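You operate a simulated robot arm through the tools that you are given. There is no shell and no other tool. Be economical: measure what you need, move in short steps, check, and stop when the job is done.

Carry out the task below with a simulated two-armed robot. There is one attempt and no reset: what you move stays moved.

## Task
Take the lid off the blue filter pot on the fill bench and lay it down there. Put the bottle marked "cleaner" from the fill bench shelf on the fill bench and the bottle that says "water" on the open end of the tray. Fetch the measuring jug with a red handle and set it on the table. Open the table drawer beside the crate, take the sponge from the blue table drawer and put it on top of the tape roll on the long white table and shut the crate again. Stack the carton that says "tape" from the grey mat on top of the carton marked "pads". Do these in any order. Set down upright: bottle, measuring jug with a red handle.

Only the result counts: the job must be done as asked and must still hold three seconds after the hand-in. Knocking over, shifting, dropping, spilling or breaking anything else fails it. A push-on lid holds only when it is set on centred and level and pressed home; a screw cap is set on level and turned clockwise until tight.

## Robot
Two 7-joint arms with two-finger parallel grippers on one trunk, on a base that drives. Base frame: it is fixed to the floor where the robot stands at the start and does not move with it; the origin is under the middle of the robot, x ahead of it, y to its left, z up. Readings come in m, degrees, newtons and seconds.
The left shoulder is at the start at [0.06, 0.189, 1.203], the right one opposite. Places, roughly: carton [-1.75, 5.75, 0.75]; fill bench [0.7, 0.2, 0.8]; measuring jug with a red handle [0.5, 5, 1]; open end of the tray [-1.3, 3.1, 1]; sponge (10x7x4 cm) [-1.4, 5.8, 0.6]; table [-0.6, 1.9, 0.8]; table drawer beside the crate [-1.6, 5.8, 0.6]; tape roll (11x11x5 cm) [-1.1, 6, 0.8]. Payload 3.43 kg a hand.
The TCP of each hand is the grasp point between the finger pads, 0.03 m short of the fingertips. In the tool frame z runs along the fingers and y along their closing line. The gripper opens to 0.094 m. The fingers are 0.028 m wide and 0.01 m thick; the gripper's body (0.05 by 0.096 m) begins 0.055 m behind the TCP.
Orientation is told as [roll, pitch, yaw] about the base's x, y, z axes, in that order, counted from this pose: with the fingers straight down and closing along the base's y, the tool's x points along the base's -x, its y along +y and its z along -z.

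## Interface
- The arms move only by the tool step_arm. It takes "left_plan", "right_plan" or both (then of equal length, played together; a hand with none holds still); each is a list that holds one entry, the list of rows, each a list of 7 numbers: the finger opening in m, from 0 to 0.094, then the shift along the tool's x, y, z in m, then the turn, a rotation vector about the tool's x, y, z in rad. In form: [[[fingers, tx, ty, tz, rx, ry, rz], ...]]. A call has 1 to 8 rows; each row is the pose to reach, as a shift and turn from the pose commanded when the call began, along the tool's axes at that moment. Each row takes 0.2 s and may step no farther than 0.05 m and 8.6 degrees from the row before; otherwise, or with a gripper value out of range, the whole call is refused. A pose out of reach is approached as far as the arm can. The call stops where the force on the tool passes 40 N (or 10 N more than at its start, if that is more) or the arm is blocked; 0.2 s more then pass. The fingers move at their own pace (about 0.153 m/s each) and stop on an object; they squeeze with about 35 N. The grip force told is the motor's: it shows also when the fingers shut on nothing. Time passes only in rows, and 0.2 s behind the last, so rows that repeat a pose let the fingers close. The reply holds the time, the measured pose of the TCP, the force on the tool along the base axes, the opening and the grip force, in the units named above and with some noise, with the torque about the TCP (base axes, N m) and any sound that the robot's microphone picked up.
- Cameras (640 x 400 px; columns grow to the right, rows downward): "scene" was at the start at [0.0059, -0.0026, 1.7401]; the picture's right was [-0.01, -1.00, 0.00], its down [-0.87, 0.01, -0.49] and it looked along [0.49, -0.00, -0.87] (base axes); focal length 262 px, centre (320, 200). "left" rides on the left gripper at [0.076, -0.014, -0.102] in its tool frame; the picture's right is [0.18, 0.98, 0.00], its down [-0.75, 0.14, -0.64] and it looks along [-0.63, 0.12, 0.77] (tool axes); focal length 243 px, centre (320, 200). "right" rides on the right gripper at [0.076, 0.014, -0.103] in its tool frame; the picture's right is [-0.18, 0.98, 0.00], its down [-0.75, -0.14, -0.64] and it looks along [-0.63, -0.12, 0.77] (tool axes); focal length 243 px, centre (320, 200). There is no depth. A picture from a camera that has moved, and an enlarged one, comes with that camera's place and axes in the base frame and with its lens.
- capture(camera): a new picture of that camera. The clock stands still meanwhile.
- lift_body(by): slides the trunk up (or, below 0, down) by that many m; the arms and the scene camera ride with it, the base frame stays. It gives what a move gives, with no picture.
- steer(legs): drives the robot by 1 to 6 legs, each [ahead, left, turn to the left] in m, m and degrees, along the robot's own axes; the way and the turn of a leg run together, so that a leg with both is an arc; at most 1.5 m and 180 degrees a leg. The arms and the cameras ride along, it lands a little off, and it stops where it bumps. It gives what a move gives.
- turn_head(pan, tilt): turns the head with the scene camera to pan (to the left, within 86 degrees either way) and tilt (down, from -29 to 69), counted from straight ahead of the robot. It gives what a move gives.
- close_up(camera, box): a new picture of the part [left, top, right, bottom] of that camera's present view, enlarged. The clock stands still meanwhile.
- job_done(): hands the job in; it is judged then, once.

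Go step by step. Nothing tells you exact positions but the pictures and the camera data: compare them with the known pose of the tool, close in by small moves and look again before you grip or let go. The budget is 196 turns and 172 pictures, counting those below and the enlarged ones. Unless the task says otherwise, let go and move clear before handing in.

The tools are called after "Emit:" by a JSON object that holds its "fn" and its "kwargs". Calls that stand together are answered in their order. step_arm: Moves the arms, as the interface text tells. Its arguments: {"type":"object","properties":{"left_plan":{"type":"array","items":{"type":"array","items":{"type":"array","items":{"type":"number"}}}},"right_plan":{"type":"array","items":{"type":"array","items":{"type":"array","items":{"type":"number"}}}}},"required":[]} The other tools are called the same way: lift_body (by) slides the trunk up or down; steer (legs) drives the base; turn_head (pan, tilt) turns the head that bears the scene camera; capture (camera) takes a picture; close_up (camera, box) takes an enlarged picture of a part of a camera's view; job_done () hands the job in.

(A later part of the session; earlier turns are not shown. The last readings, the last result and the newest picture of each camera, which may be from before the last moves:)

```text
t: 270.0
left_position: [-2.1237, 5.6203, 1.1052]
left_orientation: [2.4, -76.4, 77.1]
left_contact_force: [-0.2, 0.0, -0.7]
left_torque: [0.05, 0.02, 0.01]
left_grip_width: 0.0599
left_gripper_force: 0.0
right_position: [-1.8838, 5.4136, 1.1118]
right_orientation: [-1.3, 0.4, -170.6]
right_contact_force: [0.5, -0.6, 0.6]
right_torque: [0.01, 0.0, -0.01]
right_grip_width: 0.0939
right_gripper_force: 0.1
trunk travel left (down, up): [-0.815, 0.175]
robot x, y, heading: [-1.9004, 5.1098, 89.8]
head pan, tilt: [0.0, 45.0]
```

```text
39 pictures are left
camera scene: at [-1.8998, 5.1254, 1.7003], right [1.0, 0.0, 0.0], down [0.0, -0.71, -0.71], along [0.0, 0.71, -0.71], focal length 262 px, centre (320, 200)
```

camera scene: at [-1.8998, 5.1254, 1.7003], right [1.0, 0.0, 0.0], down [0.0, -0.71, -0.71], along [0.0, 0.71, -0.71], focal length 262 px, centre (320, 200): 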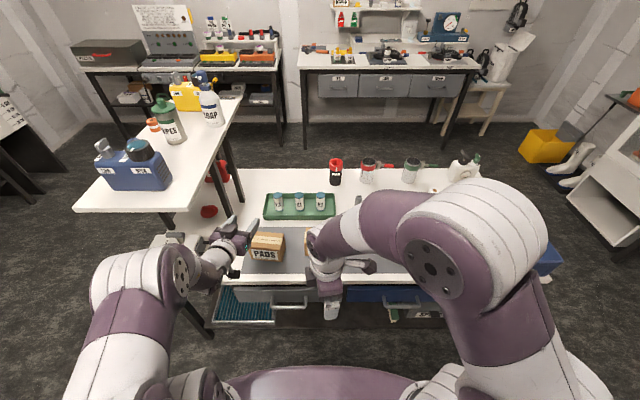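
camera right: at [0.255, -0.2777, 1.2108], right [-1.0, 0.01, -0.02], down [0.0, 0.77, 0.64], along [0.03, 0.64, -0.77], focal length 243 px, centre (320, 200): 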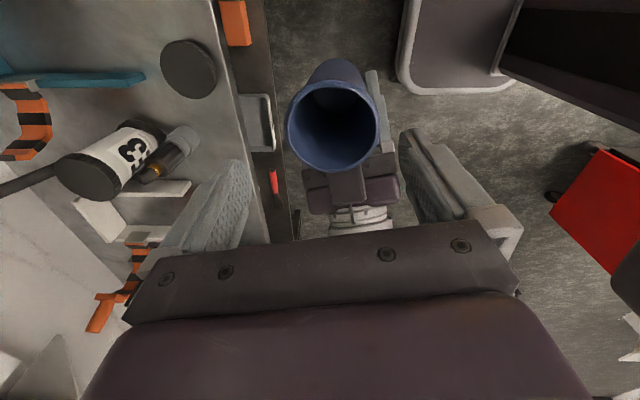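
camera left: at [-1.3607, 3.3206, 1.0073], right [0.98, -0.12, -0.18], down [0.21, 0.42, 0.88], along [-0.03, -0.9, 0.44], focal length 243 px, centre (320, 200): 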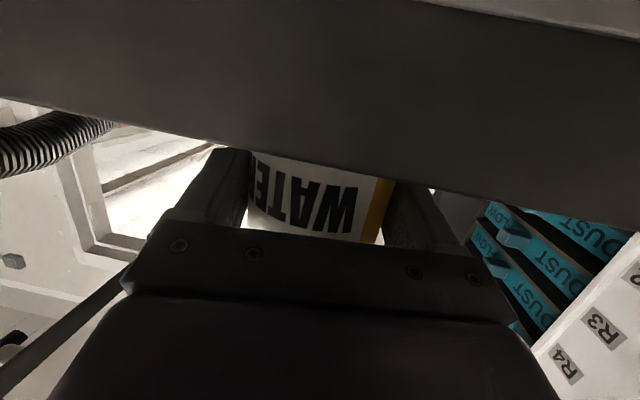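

Table top is z≈0.75; TAPE is centred near [-1.90, 5.785] with its top at 0.84. Driving closer and reaching over it.

Emit:
{"fn": "steer", "kwargs": {"legs": [[0.12, 0, 0]]}}

Emit:
{"fn": "step_arm", "kwargs": {"right_plan": [[[0.094, 0.004, -0.035, 0.025, 0, 0, 0.08], [0.094, 0.008, -0.07, 0.05, 0, 0, 0.164], [0.094, 0.012, -0.11, 0.075, 0, 0, 0.164], [0.094, 0.016, -0.15, 0.1, 0, 0, 0.164], [0.094, 0.019, -0.19, 0.12, 0, 0, 0.164], [0.094, 0.021, -0.225, 0.14, 0, 0, 0.164], [0.094, 0.022, -0.25, 0.15, 0, 0, 0.164]]]}}

Emit:
{"fn": "capture", "kwargs": {"camera": "right"}}

```text
t: 271.3
left_position: [-2.1224, 5.7419, 1.1063]
left_orientation: [2.5, -76.6, 77.1]
left_contact_force: [0.8, -0.4, 0.2]
left_torque: [-0.01, 0.02, 0.0]
left_grip_width: 0.0603
left_gripper_force: 0.0
right_position: [-1.8824, 5.5337, 1.1131]
right_orientation: [-1.4, 0.4, -170.6]
right_contact_force: [-0.6, 0.2, 0.2]
right_torque: [-0.03, 0.03, -0.01]
right_grip_width: 0.0939
right_gripper_force: 0.1
trunk travel left (down, up): [-0.815, 0.175]
robot x, y, heading: [-1.9021, 5.2266, 89.6]
head pan, tilt: [0.0, 45.0]
```

```text
t: 272.9
left_position: [-2.1231, 5.7431, 1.1052]
left_orientation: [2.3, -76.4, 77.0]
left_contact_force: [0.1, -0.1, -0.9]
left_torque: [0.01, 0.0, 0.02]
left_grip_width: 0.0598
left_gripper_force: 0.0
right_position: [-1.9011, 5.789, 0.9678]
right_orientation: [-1.3, 0.2, -180.0]
right_contact_force: [0.7, 0.0, 1.1]
right_torque: [0.01, -0.01, 0.02]
right_grip_width: 0.0939
right_gripper_force: 0.1
trunk travel left (down, up): [-0.815, 0.175]
robot x, y, heading: [-1.9017, 5.2281, 89.6]
head pan, tilt: [0.0, 45.0]
```

```text
38 pictures are left
camera right: at [-1.8257, 5.7716, 1.0706], right [-0.18, -0.98, -0.02], down [-0.76, 0.13, 0.64], along [-0.63, 0.14, -0.77], focal length 243 px, centre (320, 200)
```

right: 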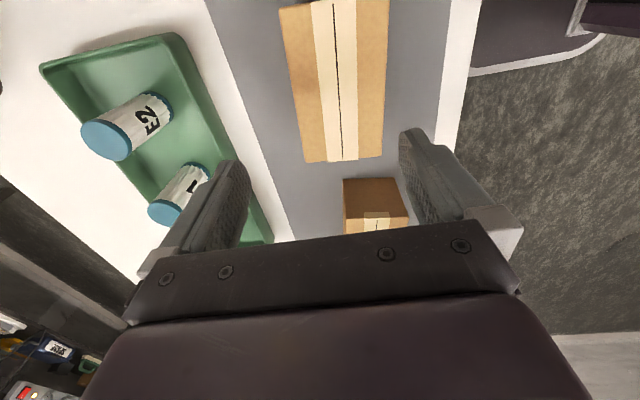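

TAPE is just about under the hand; adjusting by about 14 mm and descending.

Emit:
{"fn": "step_arm", "kwargs": {"right_plan": [[[0.094, 0.008, 0.014, 0.03, 0, 0, 0], [0.094, 0.008, 0.014, 0.06, 0, 0, 0], [0.094, 0.008, 0.014, 0.09, 0, 0, 0]]]}}

Emit:
{"fn": "capture", "kwargs": {"camera": "right"}}

```text
t: 273.7
left_position: [-2.1239, 5.7422, 1.1059]
left_orientation: [2.4, -76.6, 77.1]
left_contact_force: [0.3, 0.0, 0.2]
left_torque: [0.03, 0.02, -0.03]
left_grip_width: 0.0601
left_gripper_force: 0.1
right_position: [-1.8955, 5.7778, 0.8769]
right_orientation: [-1.4, 0.1, -180.0]
right_contact_force: [-0.5, -0.1, -0.3]
right_torque: [0.0, -0.03, -0.01]
right_grip_width: 0.094
right_gripper_force: 0.0
trunk travel left (down, up): [-0.815, 0.175]
robot x, y, heading: [-1.8971, 5.2247, 89.7]
head pan, tilt: [0.0, 45.0]
```

```text
37 pictures are left
camera right: at [-1.8187, 5.7602, 0.9794], right [-0.18, -0.98, -0.03], down [-0.76, 0.12, 0.64], along [-0.63, 0.14, -0.77], focal length 243 px, centre (320, 200)
```

right: 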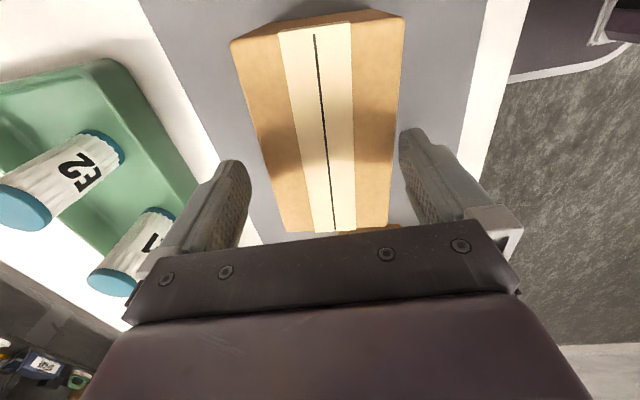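

Emit:
{"fn": "step_arm", "kwargs": {"right_plan": [[[0.094, -0.002, 0.004, 0.02, 0, 0, 0.073], [0.094, -0.002, 0.004, 0.045, 0, 0, 0.073], [0.094, -0.002, 0.004, 0.065, 0, 0, 0.073], [0.07, -0.002, 0.004, 0.065, 0, 0, 0.073], [0.0, -0.002, 0.004, 0.065, 0, 0, 0.073], [0.0, -0.002, 0.004, 0.065, 0, 0, 0.073], [0.0, -0.002, 0.004, 0.045, 0, 0, 0.073], [0.0, -0.002, 0.004, 0.015, 0, 0, 0.073]]]}}

Emit:
{"fn": "capture", "kwargs": {"camera": "right"}}

```text
t: 275.5
left_position: [-2.1237, 5.7417, 1.1067]
left_orientation: [2.5, -76.5, 77.1]
left_contact_force: [0.4, 0.7, -0.1]
left_torque: [-0.02, -0.02, 0.01]
left_grip_width: 0.06
left_gripper_force: 0.0
right_position: [-1.8943, 5.7732, 0.8637]
right_orientation: [-1.4, 0.1, 175.9]
right_contact_force: [-1.2, -0.7, -2.0]
right_torque: [0.02, 0.05, 0.01]
right_grip_width: 0.0847
right_gripper_force: 35.3
trunk travel left (down, up): [-0.815, 0.175]
robot x, y, heading: [-1.8965, 5.2261, 89.7]
head pan, tilt: [0.0, 45.0]
```

```text
36 pictures are left
camera right: at [-1.8204, 5.75, 0.9656], right [-0.25, -0.97, -0.02], down [-0.74, 0.18, 0.64], along [-0.62, 0.18, -0.76], focal length 243 px, centre (320, 200)
```

right: 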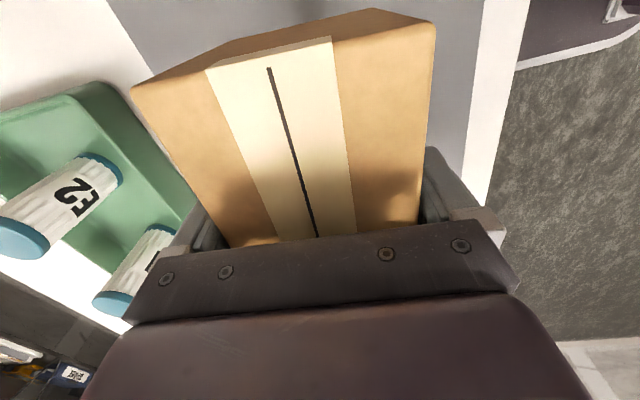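

Carton gripped and lifted. The left hand hovers over PADS, so I'll fold it back and up before shifting left.

Emit:
{"fn": "step_arm", "kwargs": {"left_plan": [[[0.06, -0.005, 0.002, -0.024, 0, 0.14, 0], [0.06, -0.009, 0.005, -0.048, 0, 0.28, 0], [0.06, -0.014, 0.007, -0.072, 0, 0.42, 0], [0.06, -0.018, 0.01, -0.096, 0, 0.56, 0], [0.06, -0.022, 0.012, -0.12, 0, 0.7, 0], [0.06, -0.027, 0.015, -0.145, 0, 0.84, 0], [0.06, -0.032, 0.017, -0.17, 0, 0.98, 0], [0.06, -0.036, 0.02, -0.193, 0, 1.12, 0]]], "right_plan": [[[0.0, 0, 0, -0.02, 0, 0, 0], [0.0, 0, 0, -0.04, 0, 0, 0], [0.0, 0, 0, -0.06, 0, 0, 0], [0.0, 0, 0, -0.08, 0, 0, 0], [0.0, 0, 0, -0.08, 0, 0, 0], [0.0, 0, 0, -0.08, 0, 0, 0], [0.0, 0, 0, -0.08, 0, 0, 0], [0.0, 0, 0, -0.08, 0, 0, 0]]]}}

Emit:
{"fn": "steer", "kwargs": {"legs": [[0, 0.1, 0]]}}

Emit:
{"fn": "capture", "kwargs": {"camera": "scene"}}

Emit:
{"fn": "capture", "kwargs": {"camera": "right"}}

```text
t: 277.3
left_position: [-2.1752, 5.5671, 1.1854]
left_orientation: [0.6, -12.3, 79.4]
left_contact_force: [1.2, 0.2, 0.4]
left_torque: [-0.01, -0.02, 0.05]
left_grip_width: 0.06
left_gripper_force: 0.0
right_position: [-1.895, 5.7717, 0.9417]
right_orientation: [-1.3, 0.1, 175.8]
right_contact_force: [-0.3, 1.2, -2.5]
right_torque: [0.04, 0.02, -0.01]
right_grip_width: 0.0847
right_gripper_force: 34.6
trunk travel left (down, up): [-0.815, 0.175]
robot x, y, heading: [-1.9012, 5.2242, 89.7]
head pan, tilt: [0.0, 45.0]
```

```text
t: 278.4
left_position: [-2.2747, 5.568, 1.1855]
left_orientation: [0.6, -12.3, 79.3]
left_contact_force: [-0.2, 0.2, 0.0]
left_torque: [0.06, -0.06, 0.0]
left_grip_width: 0.0599
left_gripper_force: 0.1
right_position: [-1.9932, 5.7719, 0.9422]
right_orientation: [-1.4, 0.1, 175.8]
right_contact_force: [-0.1, 0.6, -4.2]
right_torque: [0.0, 0.01, -0.01]
right_grip_width: 0.0844
right_gripper_force: 34.7
trunk travel left (down, up): [-0.815, 0.175]
robot x, y, heading: [-1.9978, 5.2265, 89.5]
head pan, tilt: [0.0, 45.0]
```

```text
35 pictures are left
camera scene: at [-1.9979, 5.247, 1.7002], right [1.0, 0.0, 0.0], down [0.0, -0.71, -0.71], along [0.0, 0.71, -0.71], focal length 262 px, centre (320, 200)
```

scene: 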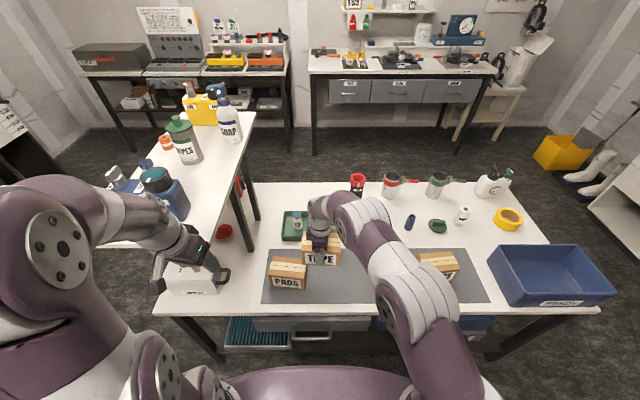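

```text
34 pictures are left
camera right: at [-1.919, 5.7494, 1.045], right [-0.26, -0.97, -0.02], down [-0.74, 0.18, 0.64], along [-0.62, 0.18, -0.76], focal length 243 px, centre (320, 200)
```

right: 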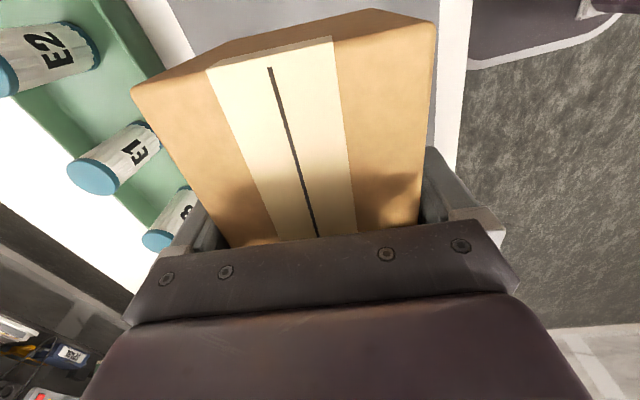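

Emit:
{"fn": "steer", "kwargs": {"legs": [[0, 0.118, 0]]}}

Emit:
{"fn": "step_arm", "kwargs": {"right_plan": [[[0.0, 0, 0.006, 0.01, 0, 0, 0], [0.0, 0, 0.006, 0.018, 0, 0, 0]]]}}

Emit:
{"fn": "close_up", "kwargs": {"camera": "scene", "box": [270, 190, 390, 265]}}

```text
t: 279.6
left_position: [-2.3925, 5.5696, 1.1842]
left_orientation: [0.6, -12.3, 79.2]
left_contact_force: [0.0, -0.6, -0.8]
left_torque: [0.01, 0.02, -0.01]
left_grip_width: 0.0601
left_gripper_force: 0.1
right_position: [-2.1108, 5.7726, 0.9419]
right_orientation: [-1.4, 0.0, 175.7]
right_contact_force: [0.5, -0.2, -3.5]
right_torque: [0.01, 0.06, 0.0]
right_grip_width: 0.0843
right_gripper_force: 34.8
trunk travel left (down, up): [-0.815, 0.175]
robot x, y, heading: [-2.1154, 5.2265, 89.9]
head pan, tilt: [0.0, 45.0]
```

```text
t: 280.2
left_position: [-2.3947, 5.571, 1.1856]
left_orientation: [0.7, -12.3, 79.3]
left_contact_force: [-1.4, 0.4, -0.3]
left_torque: [0.01, 0.01, -0.01]
left_grip_width: 0.06
left_gripper_force: 0.2
right_position: [-2.1107, 5.7681, 0.924]
right_orientation: [-1.4, 0.1, 175.7]
right_contact_force: [0.6, -0.4, -3.5]
right_torque: [0.01, -0.03, 0.01]
right_grip_width: 0.084
right_gripper_force: 34.9
trunk travel left (down, up): [-0.815, 0.175]
robot x, y, heading: [-2.1123, 5.2276, 89.7]
head pan, tilt: [0.0, 45.0]
```

```text
5.33 times, centred on (330, 228) of scene
camera zoom: at [-2.1179, 5.2479, 1.7002], right [1.0, -0.01, 0.0], down [0.0, -0.71, -0.71], along [0.0, 0.71, -0.71], focal length 1398 px, centre (267, 53)
```

zoom: 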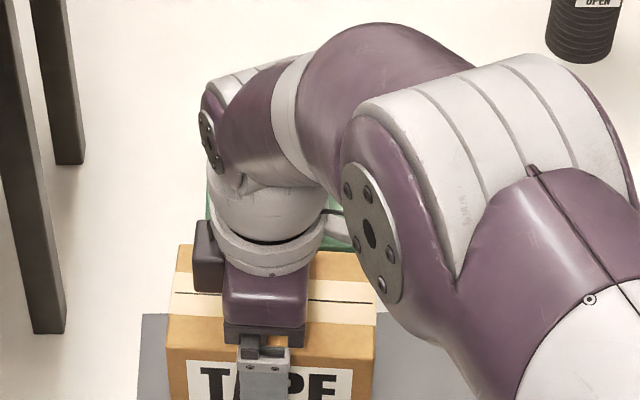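

Emit:
{"fn": "step_arm", "kwargs": {"right_plan": [[[0.0, 0, 0, 0.008, 0, 0, 0], [0.0, 0, 0, 0.013, 0, 0, 0], [0.0, 0, 0, 0.018, 0, 0, 0], [0.0, 0, 0, 0.023, 0, 0, 0], [0.0, 0, 0, 0.027, 0, 0, 0]]]}}

Emit:
{"fn": "close_up", "kwargs": {"camera": "scene", "box": [270, 220, 370, 283]}}

```text
t: 281.4
left_position: [-2.3933, 5.566, 1.1876]
left_orientation: [0.7, -12.5, 79.3]
left_contact_force: [0.8, -0.6, 0.4]
left_torque: [0.0, -0.02, 0.02]
left_grip_width: 0.06
left_gripper_force: 0.0
right_position: [-2.1126, 5.7685, 0.9042]
right_orientation: [-2.2, -0.2, 175.7]
right_contact_force: [2.3, 1.3, 36.7]
right_torque: [-1.45, -0.16, 0.06]
right_grip_width: 0.0852
right_gripper_force: 35.4
trunk travel left (down, up): [-0.815, 0.175]
robot x, y, heading: [-2.1164, 5.23, 89.4]
head pan, tilt: [0.0, 45.0]
```

```text
6.35 times, centred on (320, 252) of scene
camera zoom: at [-2.1168, 5.2415, 1.701], right [1.0, -0.01, 0.0], down [0.0, -0.7, -0.71], along [0.0, 0.71, -0.7], focal length 1664 px, centre (320, -127)
```

zoom: 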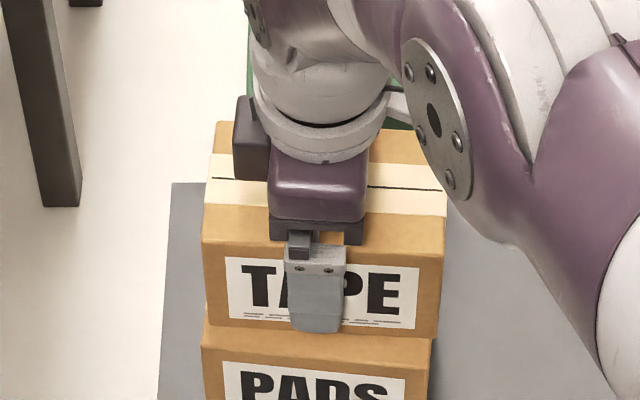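

TAPE rests on PADS but sits about 25 mm too far back. I'll lift slightly, bring it forward and set it down again.

Emit:
{"fn": "step_arm", "kwargs": {"right_plan": [[[0.0, 0, 0, -0.012, 0, 0, 0], [0.0, 0, 0.012, -0.012, 0, 0, 0], [0.0, 0, 0.024, -0.012, 0, 0, 0], [0.0, 0, 0.024, -0.006, 0, 0, 0], [0.0, 0, 0.024, -0.002, 0, 0, 0], [0.0, 0, 0.024, 0.0, 0, 0, 0]]]}}

Emit:
{"fn": "close_up", "kwargs": {"camera": "scene", "box": [270, 220, 370, 283]}}

```text
t: 282.9
left_position: [-2.3927, 5.5652, 1.1886]
left_orientation: [0.6, -12.5, 79.2]
left_contact_force: [-0.3, -0.3, 0.5]
left_torque: [-0.02, 0.02, 0.0]
left_grip_width: 0.0598
left_gripper_force: 0.0
right_position: [-2.1146, 5.7422, 0.9017]
right_orientation: [-2.0, -0.1, 175.6]
right_contact_force: [1.5, -1.2, 39.1]
right_torque: [-1.31, 0.11, 0.08]
right_grip_width: 0.0846
right_gripper_force: 34.6
trunk travel left (down, up): [-0.815, 0.175]
robot x, y, heading: [-2.1195, 5.2314, 89.8]
head pan, tilt: [0.0, 45.0]
```

```text
6.35 times, centred on (320, 252) of scene
camera zoom: at [-2.1167, 5.2411, 1.701], right [1.0, -0.01, 0.0], down [0.0, -0.7, -0.71], along [0.0, 0.71, -0.7], focal length 1664 px, centre (320, -127)
```

zoom: 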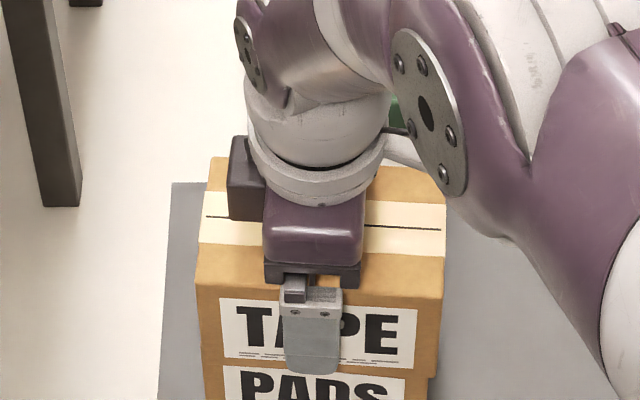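

Well aligned. Releasing, then backing off and heading for the blue drawer's handle near [-1.566, 5.60, 0.625].

Emit:
{"fn": "step_arm", "kwargs": {"right_plan": [[[0.0, 0, 0, -0.004, 0, 0, 0], [0.088, 0, 0, -0.004, 0, 0, 0], [0.094, 0, 0, -0.004, 0, 0, 0], [0.094, 0, 0, -0.04, 0, 0, 0], [0.094, 0, 0, -0.085, 0, 0, 0], [0.094, 0, 0, -0.13, 0, 0, 0]]]}}

Emit:
{"fn": "steer", "kwargs": {"legs": [[-0.4, 0, 0], [0, -0.51, 0]]}}

Emit:
{"fn": "lift_body", "kwargs": {"by": -0.35}}

Emit:
{"fn": "step_arm", "kwargs": {"right_plan": [[[0.094, 0, 0, 0, 0.142, 0, 0], [0.094, 0, 0, 0, 0.284, 0, 0], [0.094, 0, 0, 0, 0.426, 0, 0], [0.094, 0, 0, 0, 0.568, 0, 0], [0.094, 0, 0, 0, 0.71, 0, 0], [0.094, 0, 0, 0, 0.852, 0, 0], [0.094, 0, 0, 0, 0.994, 0, 0], [0.094, 0, 0, 0, 1.134, 0, 0]]]}}

Emit:
{"fn": "capture", "kwargs": {"camera": "scene"}}

```text
t: 284.2
left_position: [-2.394, 5.5687, 1.1852]
left_orientation: [0.6, -12.2, 79.2]
left_contact_force: [-0.7, 0.4, 0.0]
left_torque: [0.02, -0.03, 0.02]
left_grip_width: 0.0601
left_gripper_force: 0.1
right_position: [-2.1157, 5.7407, 1.0284]
right_orientation: [-1.3, 0.1, 175.7]
right_contact_force: [0.2, 0.3, 0.6]
right_torque: [-0.02, 0.0, 0.0]
right_grip_width: 0.0939
right_gripper_force: 0.1
trunk travel left (down, up): [-0.815, 0.175]
robot x, y, heading: [-2.1159, 5.2258, 89.7]
head pan, tilt: [0.0, 45.0]
```

```text
t: 289.3
left_position: [-1.8871, 5.1769, 1.1859]
left_orientation: [0.6, -12.3, 78.9]
left_contact_force: [0.4, 0.7, 0.1]
left_torque: [-0.01, 0.01, 0.0]
left_grip_width: 0.0602
left_gripper_force: 0.0
right_position: [-1.6088, 5.3465, 1.0276]
right_orientation: [-1.4, 0.0, 175.3]
right_contact_force: [0.2, 0.0, 0.6]
right_torque: [-0.01, 0.03, 0.01]
right_grip_width: 0.0941
right_gripper_force: 0.1
trunk travel left (down, up): [-0.815, 0.175]
robot x, y, heading: [-1.6128, 4.8336, 89.4]
head pan, tilt: [0.0, 45.0]
```

```text
t: 292.7
left_position: [-1.886, 5.1772, 0.8358]
left_orientation: [0.5, -12.3, 78.9]
left_contact_force: [0.5, -0.2, -0.9]
left_torque: [0.02, 0.04, -0.01]
left_grip_width: 0.0598
left_gripper_force: 0.0
right_position: [-1.6077, 5.3477, 0.6789]
right_orientation: [-1.4, 0.0, 175.4]
right_contact_force: [-0.3, 0.5, 0.1]
right_torque: [-0.01, -0.02, 0.0]
right_grip_width: 0.0943
right_gripper_force: 0.1
trunk travel left (down, up): [-0.465, 0.525]
robot x, y, heading: [-1.6152, 4.8322, 89.4]
head pan, tilt: [0.0, 45.0]
```

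```text
t: 294.5
left_position: [-1.8876, 5.1775, 0.8355]
left_orientation: [0.6, -12.3, 78.9]
left_contact_force: [0.4, 0.1, 0.3]
left_torque: [-0.03, -0.04, 0.01]
left_grip_width: 0.06
left_gripper_force: 0.0
right_position: [-1.6082, 5.3472, 0.6797]
right_orientation: [-66.6, 0.0, 175.4]
right_contact_force: [0.0, 0.7, -0.4]
right_torque: [0.01, 0.04, -0.03]
right_grip_width: 0.0937
right_gripper_force: 0.2
trunk travel left (down, up): [-0.465, 0.525]
robot x, y, heading: [-1.6116, 4.8327, 89.2]
head pan, tilt: [0.0, 45.0]
```

```text
30 pictures are left
camera scene: at [-1.6129, 4.853, 1.3503], right [1.0, -0.01, 0.0], down [-0.01, -0.71, -0.71], along [0.01, 0.71, -0.71], focal length 262 px, centre (320, 200)
```

scene: 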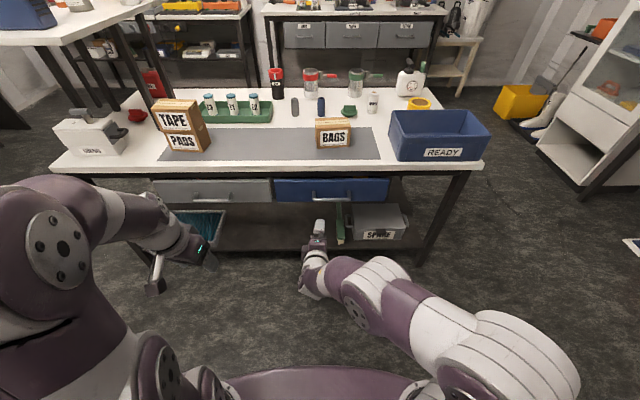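

The stack stands well. The drawer handle triangulates to [-1.565, 5.60, 0.625]; I'll close in with the fingers narrowed.

Emit:
{"fn": "steer", "kwargs": {"legs": [[0.14, 0, 0]]}}

Emit:
{"fn": "step_arm", "kwargs": {"right_plan": [[[0.05, 0.015, 0.005, 0.02, 0, 0, 0], [0.05, 0.03, 0.01, 0.04, 0, 0, 0], [0.05, 0.035, 0.01, 0.055, 0, 0, 0]]]}}

Emit:
{"fn": "capture", "kwargs": {"camera": "right"}}

```text
t: 295.8
left_position: [-1.8836, 5.3208, 0.8344]
left_orientation: [0.6, -12.2, 78.8]
left_contact_force: [-0.2, -0.2, 0.6]
left_torque: [-0.01, -0.02, -0.01]
left_grip_width: 0.0602
left_gripper_force: 0.0
right_position: [-1.6051, 5.4913, 0.6781]
right_orientation: [-66.3, 0.1, 175.2]
right_contact_force: [-0.2, 0.5, -0.3]
right_torque: [0.02, 0.0, -0.01]
right_grip_width: 0.094
right_gripper_force: 0.1
trunk travel left (down, up): [-0.465, 0.525]
robot x, y, heading: [-1.6105, 4.9729, 89.2]
head pan, tilt: [0.0, 45.0]
```

```text
t: 296.6
left_position: [-1.8852, 5.3206, 0.8359]
left_orientation: [0.5, -12.3, 78.9]
left_contact_force: [0.2, -0.9, 0.3]
left_torque: [0.03, 0.01, -0.02]
left_grip_width: 0.0601
left_gripper_force: 0.0
right_position: [-1.5678, 5.534, 0.6481]
right_orientation: [-66.3, 0.1, 175.3]
right_contact_force: [-0.4, 0.2, -0.5]
right_torque: [0.01, -0.01, 0.01]
right_grip_width: 0.05
right_gripper_force: 0.1
trunk travel left (down, up): [-0.465, 0.525]
robot x, y, heading: [-1.6168, 4.9768, 89.4]
head pan, tilt: [0.0, 45.0]
```

```text
29 pictures are left
camera right: at [-1.4995, 5.4281, 0.6756], right [-0.21, -0.38, -0.9], down [-0.8, -0.47, 0.39], along [-0.57, 0.8, -0.2], focal length 243 px, centre (320, 200)
```

right: 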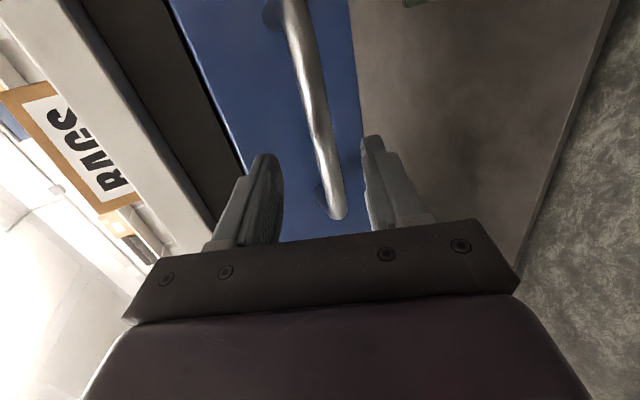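

Handle bar is centred between the fingers. Advancing and closing on it.

Emit:
{"fn": "step_arm", "kwargs": {"right_plan": [[[0.05, 0, 0, 0.025, 0, 0, 0], [0.05, 0, 0, 0.045, 0, 0, 0], [0.05, 0, 0, 0.056, 0, 0, 0], [0.02, 0, 0, 0.056, 0, 0, 0], [0.0, 0, 0, 0.056, 0, 0, 0], [0.0, 0, 0, 0.056, 0, 0, 0]]]}}

```text
t: 298.0
left_position: [-1.8833, 5.3209, 0.834]
left_orientation: [0.5, -12.2, 78.8]
left_contact_force: [-0.4, 0.0, 0.0]
left_torque: [0.0, 0.0, 0.05]
left_grip_width: 0.0601
left_gripper_force: 0.0
right_position: [-1.5634, 5.5851, 0.6213]
right_orientation: [-66.0, 0.2, 175.4]
right_contact_force: [0.3, -2.0, -12.9]
right_torque: [0.1, -1.04, 0.48]
right_grip_width: 0.0205
right_gripper_force: 45.3
trunk travel left (down, up): [-0.465, 0.525]
robot x, y, heading: [-1.6116, 4.9749, 89.3]
head pan, tilt: [0.0, 45.0]
```

Bar gripped. Pulling the drawer open by driving back.

Emit:
{"fn": "steer", "kwargs": {"legs": [[-0.3, 0, 0]]}}

Emit:
{"fn": "capture", "kwargs": {"camera": "scene"}}

```text
t: 300.1
left_position: [-1.8883, 5.0213, 0.8357]
left_orientation: [0.6, -12.2, 78.8]
left_contact_force: [0.7, 1.0, -0.5]
left_torque: [-0.01, 0.0, -0.02]
left_grip_width: 0.06
left_gripper_force: 0.1
right_position: [-1.5634, 5.2854, 0.622]
right_orientation: [-66.2, 0.3, 174.8]
right_contact_force: [4.2, 0.1, 1.8]
right_torque: [-0.05, -0.8, 0.95]
right_grip_width: 0.0209
right_gripper_force: 45.4
trunk travel left (down, up): [-0.465, 0.525]
robot x, y, heading: [-1.6142, 4.6795, 89.2]
head pan, tilt: [0.0, 45.0]
stopped in leg 1: the force on the tool passed its limit (the readings are from after the stop); the commanded pose is now the measured one
```

```text
28 pictures are left
camera scene: at [-1.6141, 4.6971, 1.3504], right [1.0, -0.01, 0.0], down [-0.01, -0.71, -0.71], along [0.01, 0.71, -0.71], focal length 262 px, centre (320, 200)
```

scene: 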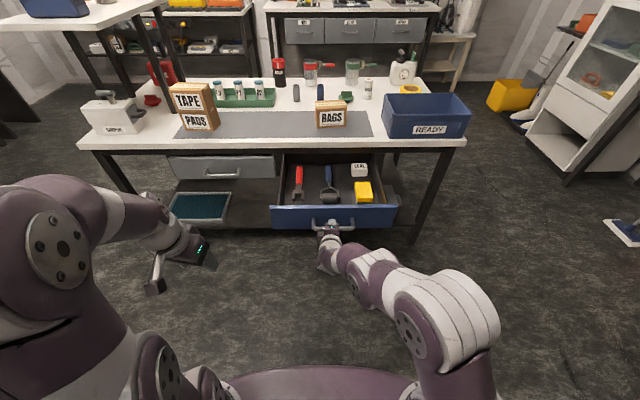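

The drawer is open; the yellow sponge is at its right end. Zooming to get its pose.

Emit:
{"fn": "close_up", "kwargs": {"camera": "scene", "box": [270, 150, 410, 237]}}

```text
4.57 times, centred on (340, 194) of scene
camera zoom: at [-1.6141, 4.6971, 1.3504], right [1.0, -0.01, 0.0], down [-0.01, -0.71, -0.71], along [0.01, 0.71, -0.71], focal length 1198 px, centre (229, 230)
```

zoom: 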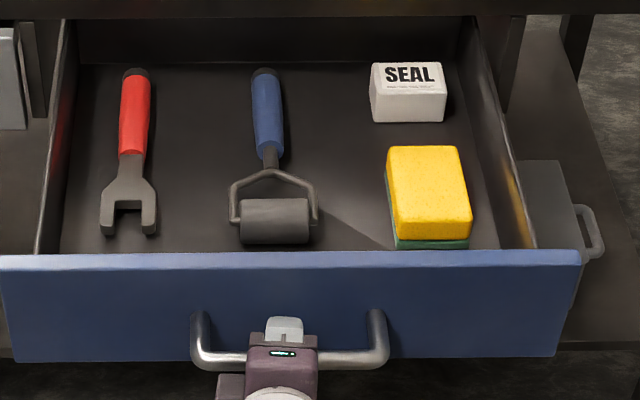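

The sponge is at about [-1.424, 5.483], long side along the drawer. The left hand is nearly in the right pose for it. Releasing the handle and repositioning.

Emit:
{"fn": "step_arm", "kwargs": {"right_plan": [[[0.05, 0, 0, 0, 0, 0, 0], [0.06, 0, 0, -0.03, 0, 0, 0], [0.06, 0, 0, -0.07, 0, 0, 0], [0.06, 0, 0, -0.11, 0, 0, 0]]], "left_plan": [[[0.094, 0, 0, 0, 0, 0.1, -0.09], [0.094, 0, 0, 0, 0, 0.21, -0.18], [0.094, 0, 0, 0, 0, 0.21, -0.19], [0.094, 0, 0, 0, 0, 0.21, -0.19]]]}}

Emit:
{"fn": "steer", "kwargs": {"legs": [[0, -0.4, 0.8], [0.2, 0, 0]]}}

Emit:
{"fn": "capture", "kwargs": {"camera": "left"}}

```text
t: 301.1
left_position: [-1.8857, 5.0214, 0.8369]
left_orientation: [-0.6, -0.2, 89.7]
left_contact_force: [0.3, 0.4, -0.5]
left_torque: [-0.03, -0.05, 0.03]
left_grip_width: 0.0939
left_gripper_force: 0.2
right_position: [-1.5719, 5.1854, 0.6685]
right_orientation: [-66.1, 0.2, 175.0]
right_contact_force: [-0.5, 0.3, 0.7]
right_torque: [-0.03, 0.01, 0.0]
right_grip_width: 0.0598
right_gripper_force: 0.1
trunk travel left (down, up): [-0.465, 0.525]
robot x, y, heading: [-1.6141, 4.6797, 89.0]
head pan, tilt: [0.0, 45.0]
```

```text
t: 304.9
left_position: [-1.4931, 5.2202, 0.8363]
left_orientation: [-0.7, -0.3, 90.3]
left_contact_force: [-0.1, -0.6, 0.3]
left_torque: [-0.03, 0.02, -0.01]
left_grip_width: 0.0943
left_gripper_force: 0.0
right_position: [-1.1788, 5.3883, 0.6675]
right_orientation: [-66.0, 0.2, 175.6]
right_contact_force: [0.7, -0.9, 0.2]
right_torque: [0.0, -0.02, 0.0]
right_grip_width: 0.0599
right_gripper_force: 0.0
trunk travel left (down, up): [-0.465, 0.525]
robot x, y, heading: [-1.2147, 4.8798, 90.1]
head pan, tilt: [0.0, 45.0]
```

```text
26 pictures are left
camera left: at [-1.4799, 5.1448, 0.9384], right [-0.98, -0.19, -0.01], down [-0.15, 0.75, 0.64], along [-0.11, 0.63, -0.77], focal length 243 px, centre (320, 200)
```

left: 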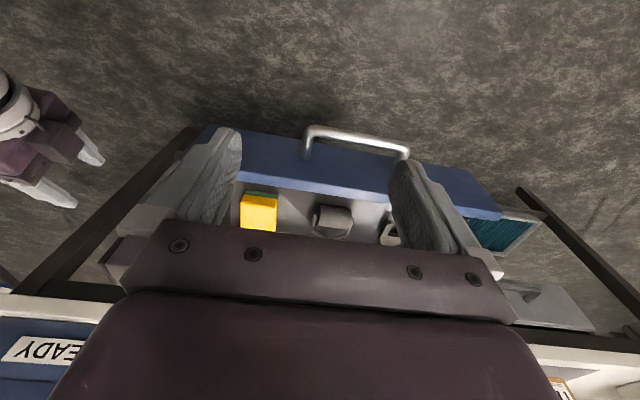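

Emit:
{"fn": "steer", "kwargs": {"legs": [[0.05, 0, 0]]}}

Emit:
{"fn": "step_arm", "kwargs": {"left_plan": [[[0.094, -0.04, -0.014, 0.01, 0, 0, 0], [0.094, -0.08, -0.028, 0.02, 0, 0, 0], [0.094, -0.12, -0.042, 0.03, 0, 0, 0], [0.094, -0.16, -0.056, 0.05, 0, 0, 0], [0.094, -0.195, -0.068, 0.07, 0, 0, 0], [0.094, -0.205, -0.071, 0.11, 0, 0, 0]]]}}

Emit:
{"fn": "capture", "kwargs": {"camera": "left"}}

```text
t: 305.8
left_position: [-1.4922, 5.2704, 0.8348]
left_orientation: [-0.6, -0.1, 90.3]
left_contact_force: [-0.1, -0.3, -0.7]
left_torque: [-0.05, 0.0, 0.02]
left_grip_width: 0.094
left_gripper_force: 0.0
right_position: [-1.1797, 5.4371, 0.6665]
right_orientation: [-66.0, 0.1, 175.6]
right_contact_force: [-0.2, -0.9, 0.0]
right_torque: [0.02, -0.01, -0.01]
right_grip_width: 0.0597
right_gripper_force: 0.2
trunk travel left (down, up): [-0.465, 0.525]
robot x, y, heading: [-1.2142, 4.9268, 89.9]
head pan, tilt: [0.0, 45.0]
```

```text
t: 307.2
left_position: [-1.4211, 5.4756, 0.7258]
left_orientation: [-0.7, -0.2, 90.4]
left_contact_force: [0.2, 0.0, -0.1]
left_torque: [0.0, -0.01, -0.02]
left_grip_width: 0.094
left_gripper_force: 0.0
right_position: [-1.1785, 5.4365, 0.6672]
right_orientation: [-66.1, 0.2, 175.6]
right_contact_force: [0.6, 0.1, -0.1]
right_torque: [-0.02, 0.0, 0.01]
right_grip_width: 0.06
right_gripper_force: 0.0
trunk travel left (down, up): [-0.465, 0.525]
robot x, y, heading: [-1.214, 4.9266, 89.7]
head pan, tilt: [0.0, 45.0]
```

```text
25 pictures are left
camera left: at [-1.4084, 5.3989, 0.8285], right [-0.98, -0.19, -0.01], down [-0.15, 0.75, 0.64], along [-0.11, 0.63, -0.77], focal length 243 px, centre (320, 200)
```

left: 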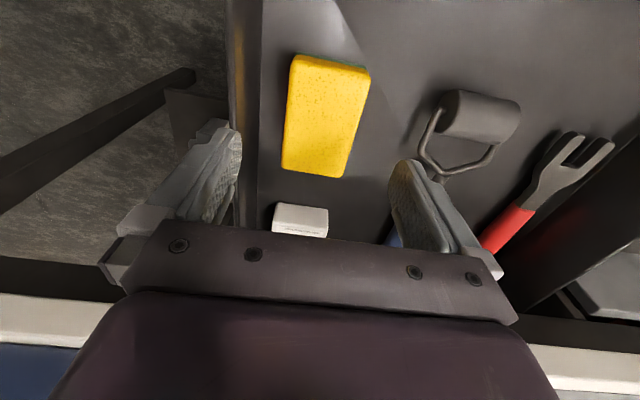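

Emit:
{"fn": "step_arm", "kwargs": {"left_plan": [[[0.094, -0.003, 0.006, 0.04, 0, 0, 0], [0.094, -0.003, 0.006, 0.08, 0, 0, 0], [0.094, -0.003, 0.006, 0.105, 0, 0, 0], [0.094, -0.003, 0.006, 0.118, 0, 0, 0], [0.06, -0.003, 0.006, 0.118, 0, 0, 0], [0.0, -0.003, 0.006, 0.118, 0, 0, 0], [0.0, -0.003, 0.006, 0.118, 0, 0, 0], [0.0, -0.003, 0.006, 0.09, 0, 0, 0]]]}}

Emit:
{"fn": "capture", "kwargs": {"camera": "left"}}

```text
t: 308.5
left_position: [-1.4275, 5.4827, 0.6145]
left_orientation: [-0.4, -1.2, 90.4]
left_contact_force: [-2.5, 1.7, 16.5]
left_torque: [-0.31, 0.39, 0.03]
left_grip_width: 0.0683
left_gripper_force: 35.2
right_position: [-1.1774, 5.4359, 0.6672]
right_orientation: [-66.2, 0.2, 175.6]
right_contact_force: [0.5, -0.6, -0.1]
right_torque: [0.01, -0.02, 0.0]
right_grip_width: 0.06
right_gripper_force: 0.0
trunk travel left (down, up): [-0.465, 0.525]
robot x, y, heading: [-1.2213, 4.9258, 90.0]
head pan, tilt: [0.0, 45.0]
stopped in row 6 (left hand): the force on the tool passed its limit (the readings are from after the stop); the commanded pose is now the measured one
```

```text
24 pictures are left
camera left: at [-1.4152, 5.4045, 0.7158], right [-0.98, -0.19, -0.01], down [-0.15, 0.74, 0.66], along [-0.12, 0.65, -0.75], focal length 243 px, centre (320, 200)
```

left: 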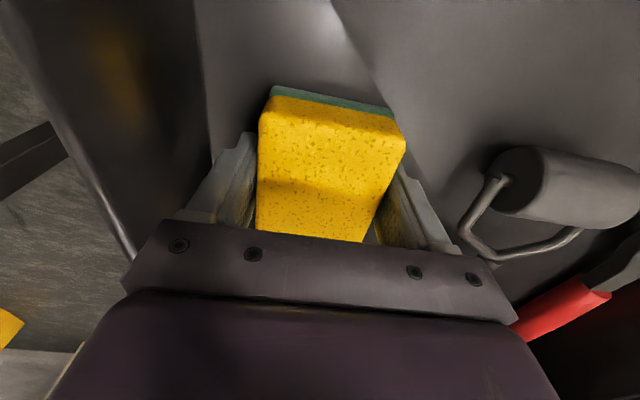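

Sponge gripped. Lifting it out and back, then I'll close the drawer with the right hand.

Emit:
{"fn": "step_arm", "kwargs": {"left_plan": [[[0.0, 0, 0, -0.045, 0, 0, 0], [0.0, 0, 0, -0.09, 0, 0, 0], [0.0, 0, 0, -0.135, 0, 0, 0], [0.0, 0.03, 0, -0.17, 0, 0, 0], [0.0, 0.065, 0, -0.2, 0, 0, 0], [0.0, 0.1, 0, -0.23, 0, 0, 0], [0.0, 0.135, 0, -0.26, 0, 0, 0], [0.0, 0.16, 0, -0.28, 0, 0, 0]]], "right_plan": [[[0.0, 0, 0, 0, 0, 0, 0], [0.0, 0, 0, 0, 0, 0, 0], [0.0, 0, 0, 0, 0, 0, 0], [0.0, 0, 0, 0, 0, 0, 0], [0.0, 0, 0, 0, 0, 0, 0], [0.0, 0, 0, 0, 0, 0, 0], [0.0, 0, 0, 0, 0, 0, 0], [0.0, 0, 0, 0, 0, 0, 0]]]}}

Emit:
{"fn": "steer", "kwargs": {"legs": [[-0.29, 0, 0], [0, 0.35, 0]]}}

Emit:
{"fn": "capture", "kwargs": {"camera": "scene"}}

```text
t: 310.3
left_position: [-1.4288, 5.3136, 0.8746]
left_orientation: [-0.5, -0.9, 90.4]
left_contact_force: [-0.4, 0.6, 0.0]
left_torque: [0.03, 0.0, 0.0]
left_grip_width: 0.0683
left_gripper_force: 34.7
left hand out of reach, approached as far as the arm can: row 8
right_position: [-1.1793, 5.4351, 0.6672]
right_orientation: [-66.2, 0.2, 175.6]
right_contact_force: [-0.3, 1.3, -1.0]
right_torque: [0.01, -0.01, 0.0]
right_grip_width: 0.0
right_gripper_force: 33.2
trunk travel left (down, up): [-0.465, 0.525]
robot x, y, heading: [-1.2125, 4.9258, 89.8]
head pan, tilt: [0.0, 45.0]
```

```text
t: 314.1
left_position: [-1.7803, 5.0201, 0.8745]
left_orientation: [-0.5, -0.8, 90.7]
left_contact_force: [0.5, 0.3, -1.3]
left_torque: [-0.01, 0.01, -0.04]
left_grip_width: 0.0685
left_gripper_force: 35.3
right_position: [-1.5317, 5.1446, 0.6679]
right_orientation: [-66.1, 0.4, 176.0]
right_contact_force: [0.0, 0.1, 0.0]
right_torque: [0.0, 0.0, -0.04]
right_grip_width: 0.0
right_gripper_force: 32.9
trunk travel left (down, up): [-0.465, 0.525]
robot x, y, heading: [-1.565, 4.6394, 90.4]
head pan, tilt: [0.0, 45.0]
```

```text
23 pictures are left
camera scene: at [-1.565, 4.6553, 1.3502], right [1.0, 0.01, 0.0], down [0.0, -0.71, -0.71], along [0.0, 0.71, -0.71], focal length 262 px, centre (320, 200)
```

scene: 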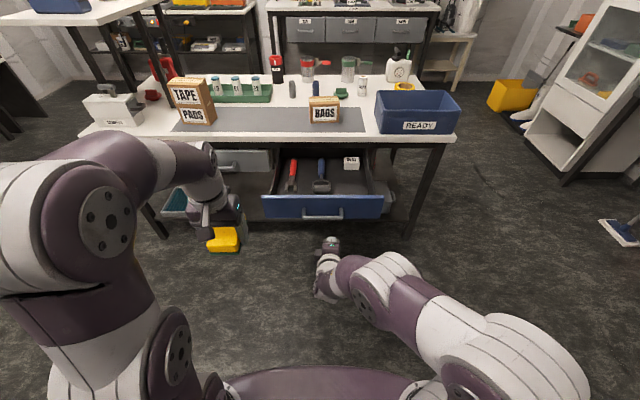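

Emit:
{"fn": "step_arm", "kwargs": {"right_plan": [[[0.0, -0.01, 0.012, 0.005, 0, 0, 0], [0.0, -0.02, 0.022, 0.0095, 0, 0, 0]]]}}

Emit:
{"fn": "steer", "kwargs": {"legs": [[0.36, 0, 0], [0.11, 0, 0]]}}

Emit:
{"fn": "capture", "kwargs": {"camera": "scene"}}

```text
t: 314.7
left_position: [-1.7789, 5.0215, 0.8759]
left_orientation: [-0.6, -0.8, 90.8]
left_contact_force: [0.1, 0.5, -1.1]
left_torque: [-0.03, -0.03, -0.02]
left_grip_width: 0.0687
left_gripper_force: 34.8
right_position: [-1.5503, 5.1448, 0.6434]
right_orientation: [-66.2, 0.1, 176.0]
right_contact_force: [1.1, -0.3, 0.3]
right_torque: [0.04, -0.01, -0.01]
right_grip_width: 0.0
right_gripper_force: 33.0
trunk travel left (down, up): [-0.465, 0.525]
robot x, y, heading: [-1.5653, 4.6334, 90.4]
head pan, tilt: [0.0, 45.0]
```

```text
t: 317.6
left_position: [-1.7769, 5.4255, 0.8757]
left_orientation: [-0.4, -0.7, 90.3]
left_contact_force: [-0.2, 0.2, -1.0]
left_torque: [-0.02, 0.01, -0.01]
left_grip_width: 0.0685
left_gripper_force: 34.8
right_position: [-1.5492, 5.5455, 0.6455]
right_orientation: [-66.4, 0.3, 175.9]
right_contact_force: [3.6, -27.3, 22.1]
right_torque: [0.08, 0.25, 0.22]
right_grip_width: 0.0
right_gripper_force: 32.6
trunk travel left (down, up): [-0.465, 0.525]
robot x, y, heading: [-1.564, 5.0422, 89.8]
head pan, tilt: [0.0, 45.0]
stopped in leg 2: the force on the tool passed its limit (the readings are from after the stop); the commanded pose is now the measured one
```

```text
22 pictures are left
camera scene: at [-1.5644, 5.0572, 1.3503], right [1.0, 0.0, 0.0], down [0.0, -0.7, -0.71], along [0.0, 0.71, -0.7], focal length 262 px, centre (320, 200)
```

scene: 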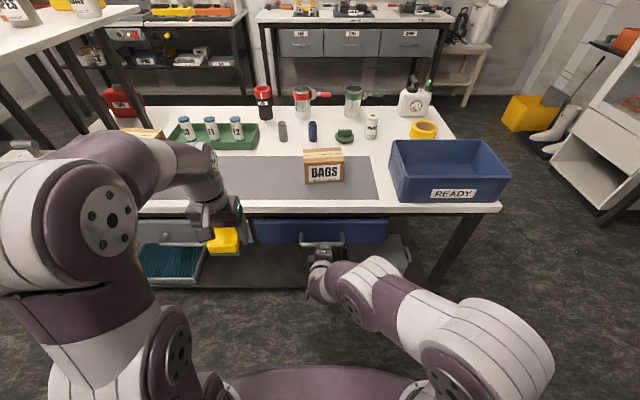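

Nearly closed, about 2 cm left. Pushing a bit more.

Emit:
{"fn": "step_arm", "kwargs": {"right_plan": [[[0.0, 0, 0, -0.01, 0, 0, 0], [0.0, 0, 0.008, -0.012, 0, 0, 0], [0.0, 0, 0.008, 0.01, 0, 0, 0], [0.0, 0, 0.004, 0.03, 0, 0, 0], [0.0, 0, 0.0, 0.045, 0, 0, 0]]]}}

Emit:
{"fn": "close_up", "kwargs": {"camera": "scene", "box": [240, 190, 400, 290]}}

```text
t: 318.4
left_position: [-1.7782, 5.428, 0.8743]
left_orientation: [-0.4, -0.5, 90.4]
left_contact_force: [-0.6, -1.1, -0.6]
left_torque: [0.01, 0.02, 0.01]
left_grip_width: 0.0684
left_gripper_force: 34.8
right_position: [-1.5492, 5.5411, 0.6362]
right_orientation: [-66.5, 0.4, 175.9]
right_contact_force: [1.4, -21.9, 14.8]
right_torque: [0.22, 0.18, 0.21]
right_grip_width: 0.0
right_gripper_force: 33.0
trunk travel left (down, up): [-0.465, 0.525]
robot x, y, heading: [-1.5661, 5.0438, 90.0]
head pan, tilt: [0.0, 45.0]
stopped in row 3 (right hand): the force on the tool passed its limit (the readings are from after the stop); the commanded pose is now the measured one
```

```text
4.00 times, centred on (320, 240) of scene
camera zoom: at [-1.5648, 5.0607, 1.3506], right [1.0, 0.0, 0.0], down [0.0, -0.71, -0.71], along [0.0, 0.71, -0.71], focal length 1048 px, centre (320, 40)
```

zoom: 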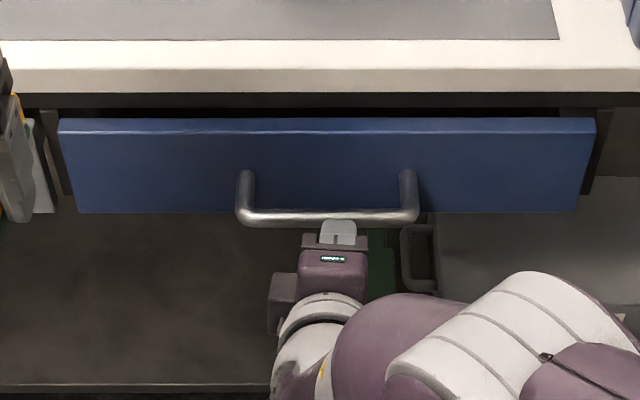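

The drawer stopped hard against its closed position. Now to the table's right end to put the sponge on the tape roll: back off, tuck the right arm, and turn to face -x.

Emit:
{"fn": "steer", "kwargs": {"legs": [[-0.4, 0, 0]]}}

Emit:
{"fn": "step_arm", "kwargs": {"right_plan": [[[0.0, 0, 0, -0.04, -0.1, 0, 0], [0.0, 0, 0, -0.08, -0.2, 0, 0], [0.0, 0, 0, -0.12, -0.3, 0, 0], [0.0, 0, 0, -0.16, -0.4, 0, 0]]]}}

Emit:
{"fn": "lift_body", "kwargs": {"by": 0.08}}

Emit:
{"fn": "steer", "kwargs": {"legs": [[0, -1.12, 0], [0, 0, 90]]}}

Emit:
{"fn": "turn_head", "kwargs": {"pan": -70, "tilt": 35}}

Emit:
{"fn": "capture", "kwargs": {"camera": "scene"}}

```text
t: 320.9
left_position: [-1.7785, 5.0314, 0.8727]
left_orientation: [-0.5, -0.5, 90.5]
left_contact_force: [-0.7, 0.2, -0.5]
left_torque: [0.01, 0.01, 0.0]
left_grip_width: 0.0684
left_gripper_force: 34.4
right_position: [-1.5496, 5.1454, 0.6341]
right_orientation: [-66.4, 0.4, 176.0]
right_contact_force: [-0.7, -0.1, -1.3]
right_torque: [0.0, 0.0, -0.02]
right_grip_width: 0.0
right_gripper_force: 33.1
trunk travel left (down, up): [-0.465, 0.525]
robot x, y, heading: [-1.5614, 4.6478, 89.8]
head pan, tilt: [0.0, 45.0]
```

```text
t: 321.9
left_position: [-1.7787, 5.0315, 0.874]
left_orientation: [-0.4, -0.5, 90.6]
left_contact_force: [-0.6, -0.2, -0.9]
left_torque: [0.02, -0.02, 0.0]
left_grip_width: 0.0684
left_gripper_force: 34.9
right_position: [-1.5625, 4.9989, 0.6978]
right_orientation: [-43.4, 0.4, 176.0]
right_contact_force: [0.4, 0.1, -0.4]
right_torque: [0.0, 0.02, 0.01]
right_grip_width: 0.0
right_gripper_force: 33.1
trunk travel left (down, up): [-0.465, 0.525]
robot x, y, heading: [-1.5566, 4.6419, 90.2]
head pan, tilt: [0.0, 45.0]
```

```text
t: 323.0
left_position: [-1.7781, 5.0306, 0.9538]
left_orientation: [-0.6, -0.5, 90.5]
left_contact_force: [-0.2, -0.1, -0.2]
left_torque: [-0.02, 0.0, 0.02]
left_grip_width: 0.0683
left_gripper_force: 34.6
right_position: [-1.5627, 4.9998, 0.7787]
right_orientation: [-43.4, 0.5, 176.0]
right_contact_force: [0.3, 0.0, -0.2]
right_torque: [0.0, 0.01, 0.04]
right_grip_width: 0.0
right_gripper_force: 32.8
trunk travel left (down, up): [-0.545, 0.445]
robot x, y, heading: [-1.5666, 4.6479, 90.2]
head pan, tilt: [0.0, 45.0]
```

```text
t: 332.6
left_position: [-0.8369, 4.4375, 0.9534]
left_orientation: [-0.5, -0.5, 178.4]
left_contact_force: [-0.6, -0.9, 0.8]
left_torque: [0.0, -0.01, 0.0]
left_grip_width: 0.0687
left_gripper_force: 35.2
right_position: [-0.7977, 4.6506, 0.7781]
right_orientation: [-43.4, 0.4, -96.3]
right_contact_force: [0.6, 0.0, -0.6]
right_torque: [0.02, 0.0, 0.01]
right_grip_width: 0.0
right_gripper_force: 33.1
trunk travel left (down, up): [-0.545, 0.445]
robot x, y, heading: [-0.4457, 4.6349, 177.6]
head pan, tilt: [0.0, 45.0]
```

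```text
t: 334.0
left_position: [-0.8378, 4.437, 0.9529]
left_orientation: [-0.5, -0.5, 178.2]
left_contact_force: [0.2, 0.9, 0.4]
left_torque: [-0.01, 0.01, -0.01]
left_grip_width: 0.0684
left_gripper_force: 34.6
right_position: [-0.7962, 4.6518, 0.7789]
right_orientation: [-43.5, 0.3, -96.3]
right_contact_force: [0.3, 0.7, 0.0]
right_torque: [0.02, 0.02, -0.03]
right_grip_width: 0.0
right_gripper_force: 32.7
trunk travel left (down, up): [-0.545, 0.445]
robot x, y, heading: [-0.4439, 4.6375, 177.8]
head pan, tilt: [-70.0, 35.0]
```

```text
20 pictures are left
camera scene: at [-0.4112, 4.7148, 1.4451], right [0.95, 0.31, 0.0], down [0.18, -0.55, -0.82], along [-0.25, 0.78, -0.57], focal length 262 px, centre (320, 200)
```

scene: 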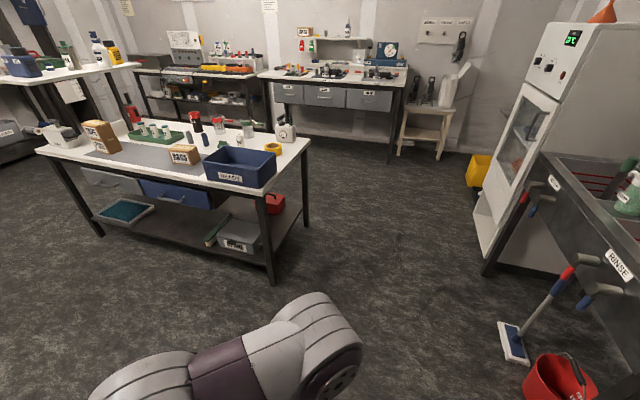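

Corridor is clear; tape roll is at about [-1.13, 6.016]. Strafing along and closing in.

Emit:
{"fn": "steer", "kwargs": {"legs": [[0, -0.79, 2.2], [0, -0.79, 0], [0.19, 0, 0]]}}

Emit:
{"fn": "step_arm", "kwargs": {"left_plan": [[[0.0, -0.035, 0, 0, 0, 0, 0], [0.0, -0.07, 0, 0, 0, 0, 0], [0.0, -0.105, 0, 0, 0, 0, 0]]]}}

Emit:
{"fn": "turn_head", "kwargs": {"pan": 10, "tilt": 50}}

Emit:
{"fn": "capture", "kwargs": {"camera": "scene"}}

```text
t: 343.2
left_position: [-0.9981, 5.9976, 0.9515]
left_orientation: [-0.4, -0.3, -178.6]
left_contact_force: [0.0, 0.0, -0.8]
left_torque: [-0.01, -0.02, 0.0]
left_grip_width: 0.0682
left_gripper_force: 34.8
right_position: [-0.9689, 6.2145, 0.7778]
right_orientation: [-43.0, 0.4, -93.0]
right_contact_force: [3.3, 2.7, 3.4]
right_torque: [0.03, 0.09, 0.0]
right_grip_width: 0.0
right_gripper_force: 33.0
trunk travel left (down, up): [-0.545, 0.445]
robot x, y, heading: [-0.6169, 6.2164, -179.2]
head pan, tilt: [-70.0, 35.0]
stopped in leg 3: the force on the tool passed its limit (the readings are from after the stop); the commanded pose is now the measured one
```

```text
t: 344.0
left_position: [-1.0796, 5.9947, 0.9196]
left_orientation: [-0.5, -0.4, -178.5]
left_contact_force: [0.7, -0.5, -0.8]
left_torque: [0.0, -0.04, 0.02]
left_grip_width: 0.0684
left_gripper_force: 34.9
left hand out of reach, approached as far as the arm can: row 1, 2, 3
right_position: [-0.9685, 6.2139, 0.7776]
right_orientation: [-43.1, 0.4, -92.8]
right_contact_force: [2.9, 1.4, 1.9]
right_torque: [0.01, 0.03, 0.03]
right_grip_width: 0.0003
right_gripper_force: 33.4
trunk travel left (down, up): [-0.545, 0.445]
robot x, y, heading: [-0.6171, 6.2195, -179.0]
head pan, tilt: [-70.0, 35.0]
```

```text
t: 345.6
left_position: [-1.0795, 5.994, 0.9192]
left_orientation: [-0.5, -0.4, -178.5]
left_contact_force: [1.2, -0.5, 0.2]
left_torque: [-0.01, 0.02, 0.03]
left_grip_width: 0.0685
left_gripper_force: 35.0
right_position: [-0.9679, 6.2132, 0.7781]
right_orientation: [-43.1, 0.3, -93.0]
right_contact_force: [3.4, 0.6, 2.3]
right_torque: [-0.03, 0.03, 0.0]
right_grip_width: 0.0
right_gripper_force: 32.7
trunk travel left (down, up): [-0.545, 0.445]
robot x, y, heading: [-0.6172, 6.2155, -179.1]
head pan, tilt: [10.0, 50.0]
```

```text
19 pictures are left
camera scene: at [-0.6329, 6.202, 1.4234], right [-0.19, 0.98, 0.0], down [0.75, 0.15, -0.64], along [-0.63, -0.12, -0.77], focal length 262 px, centre (320, 200)
```

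scene: 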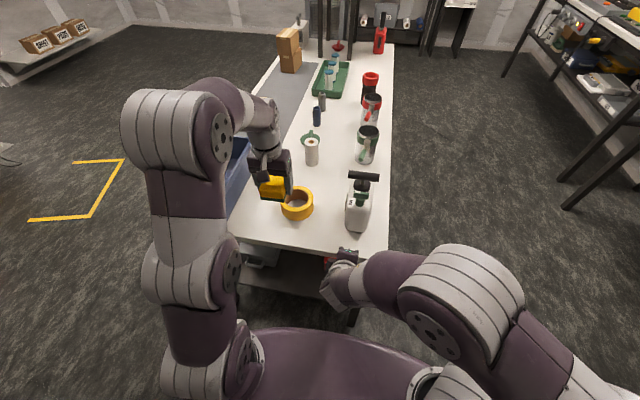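

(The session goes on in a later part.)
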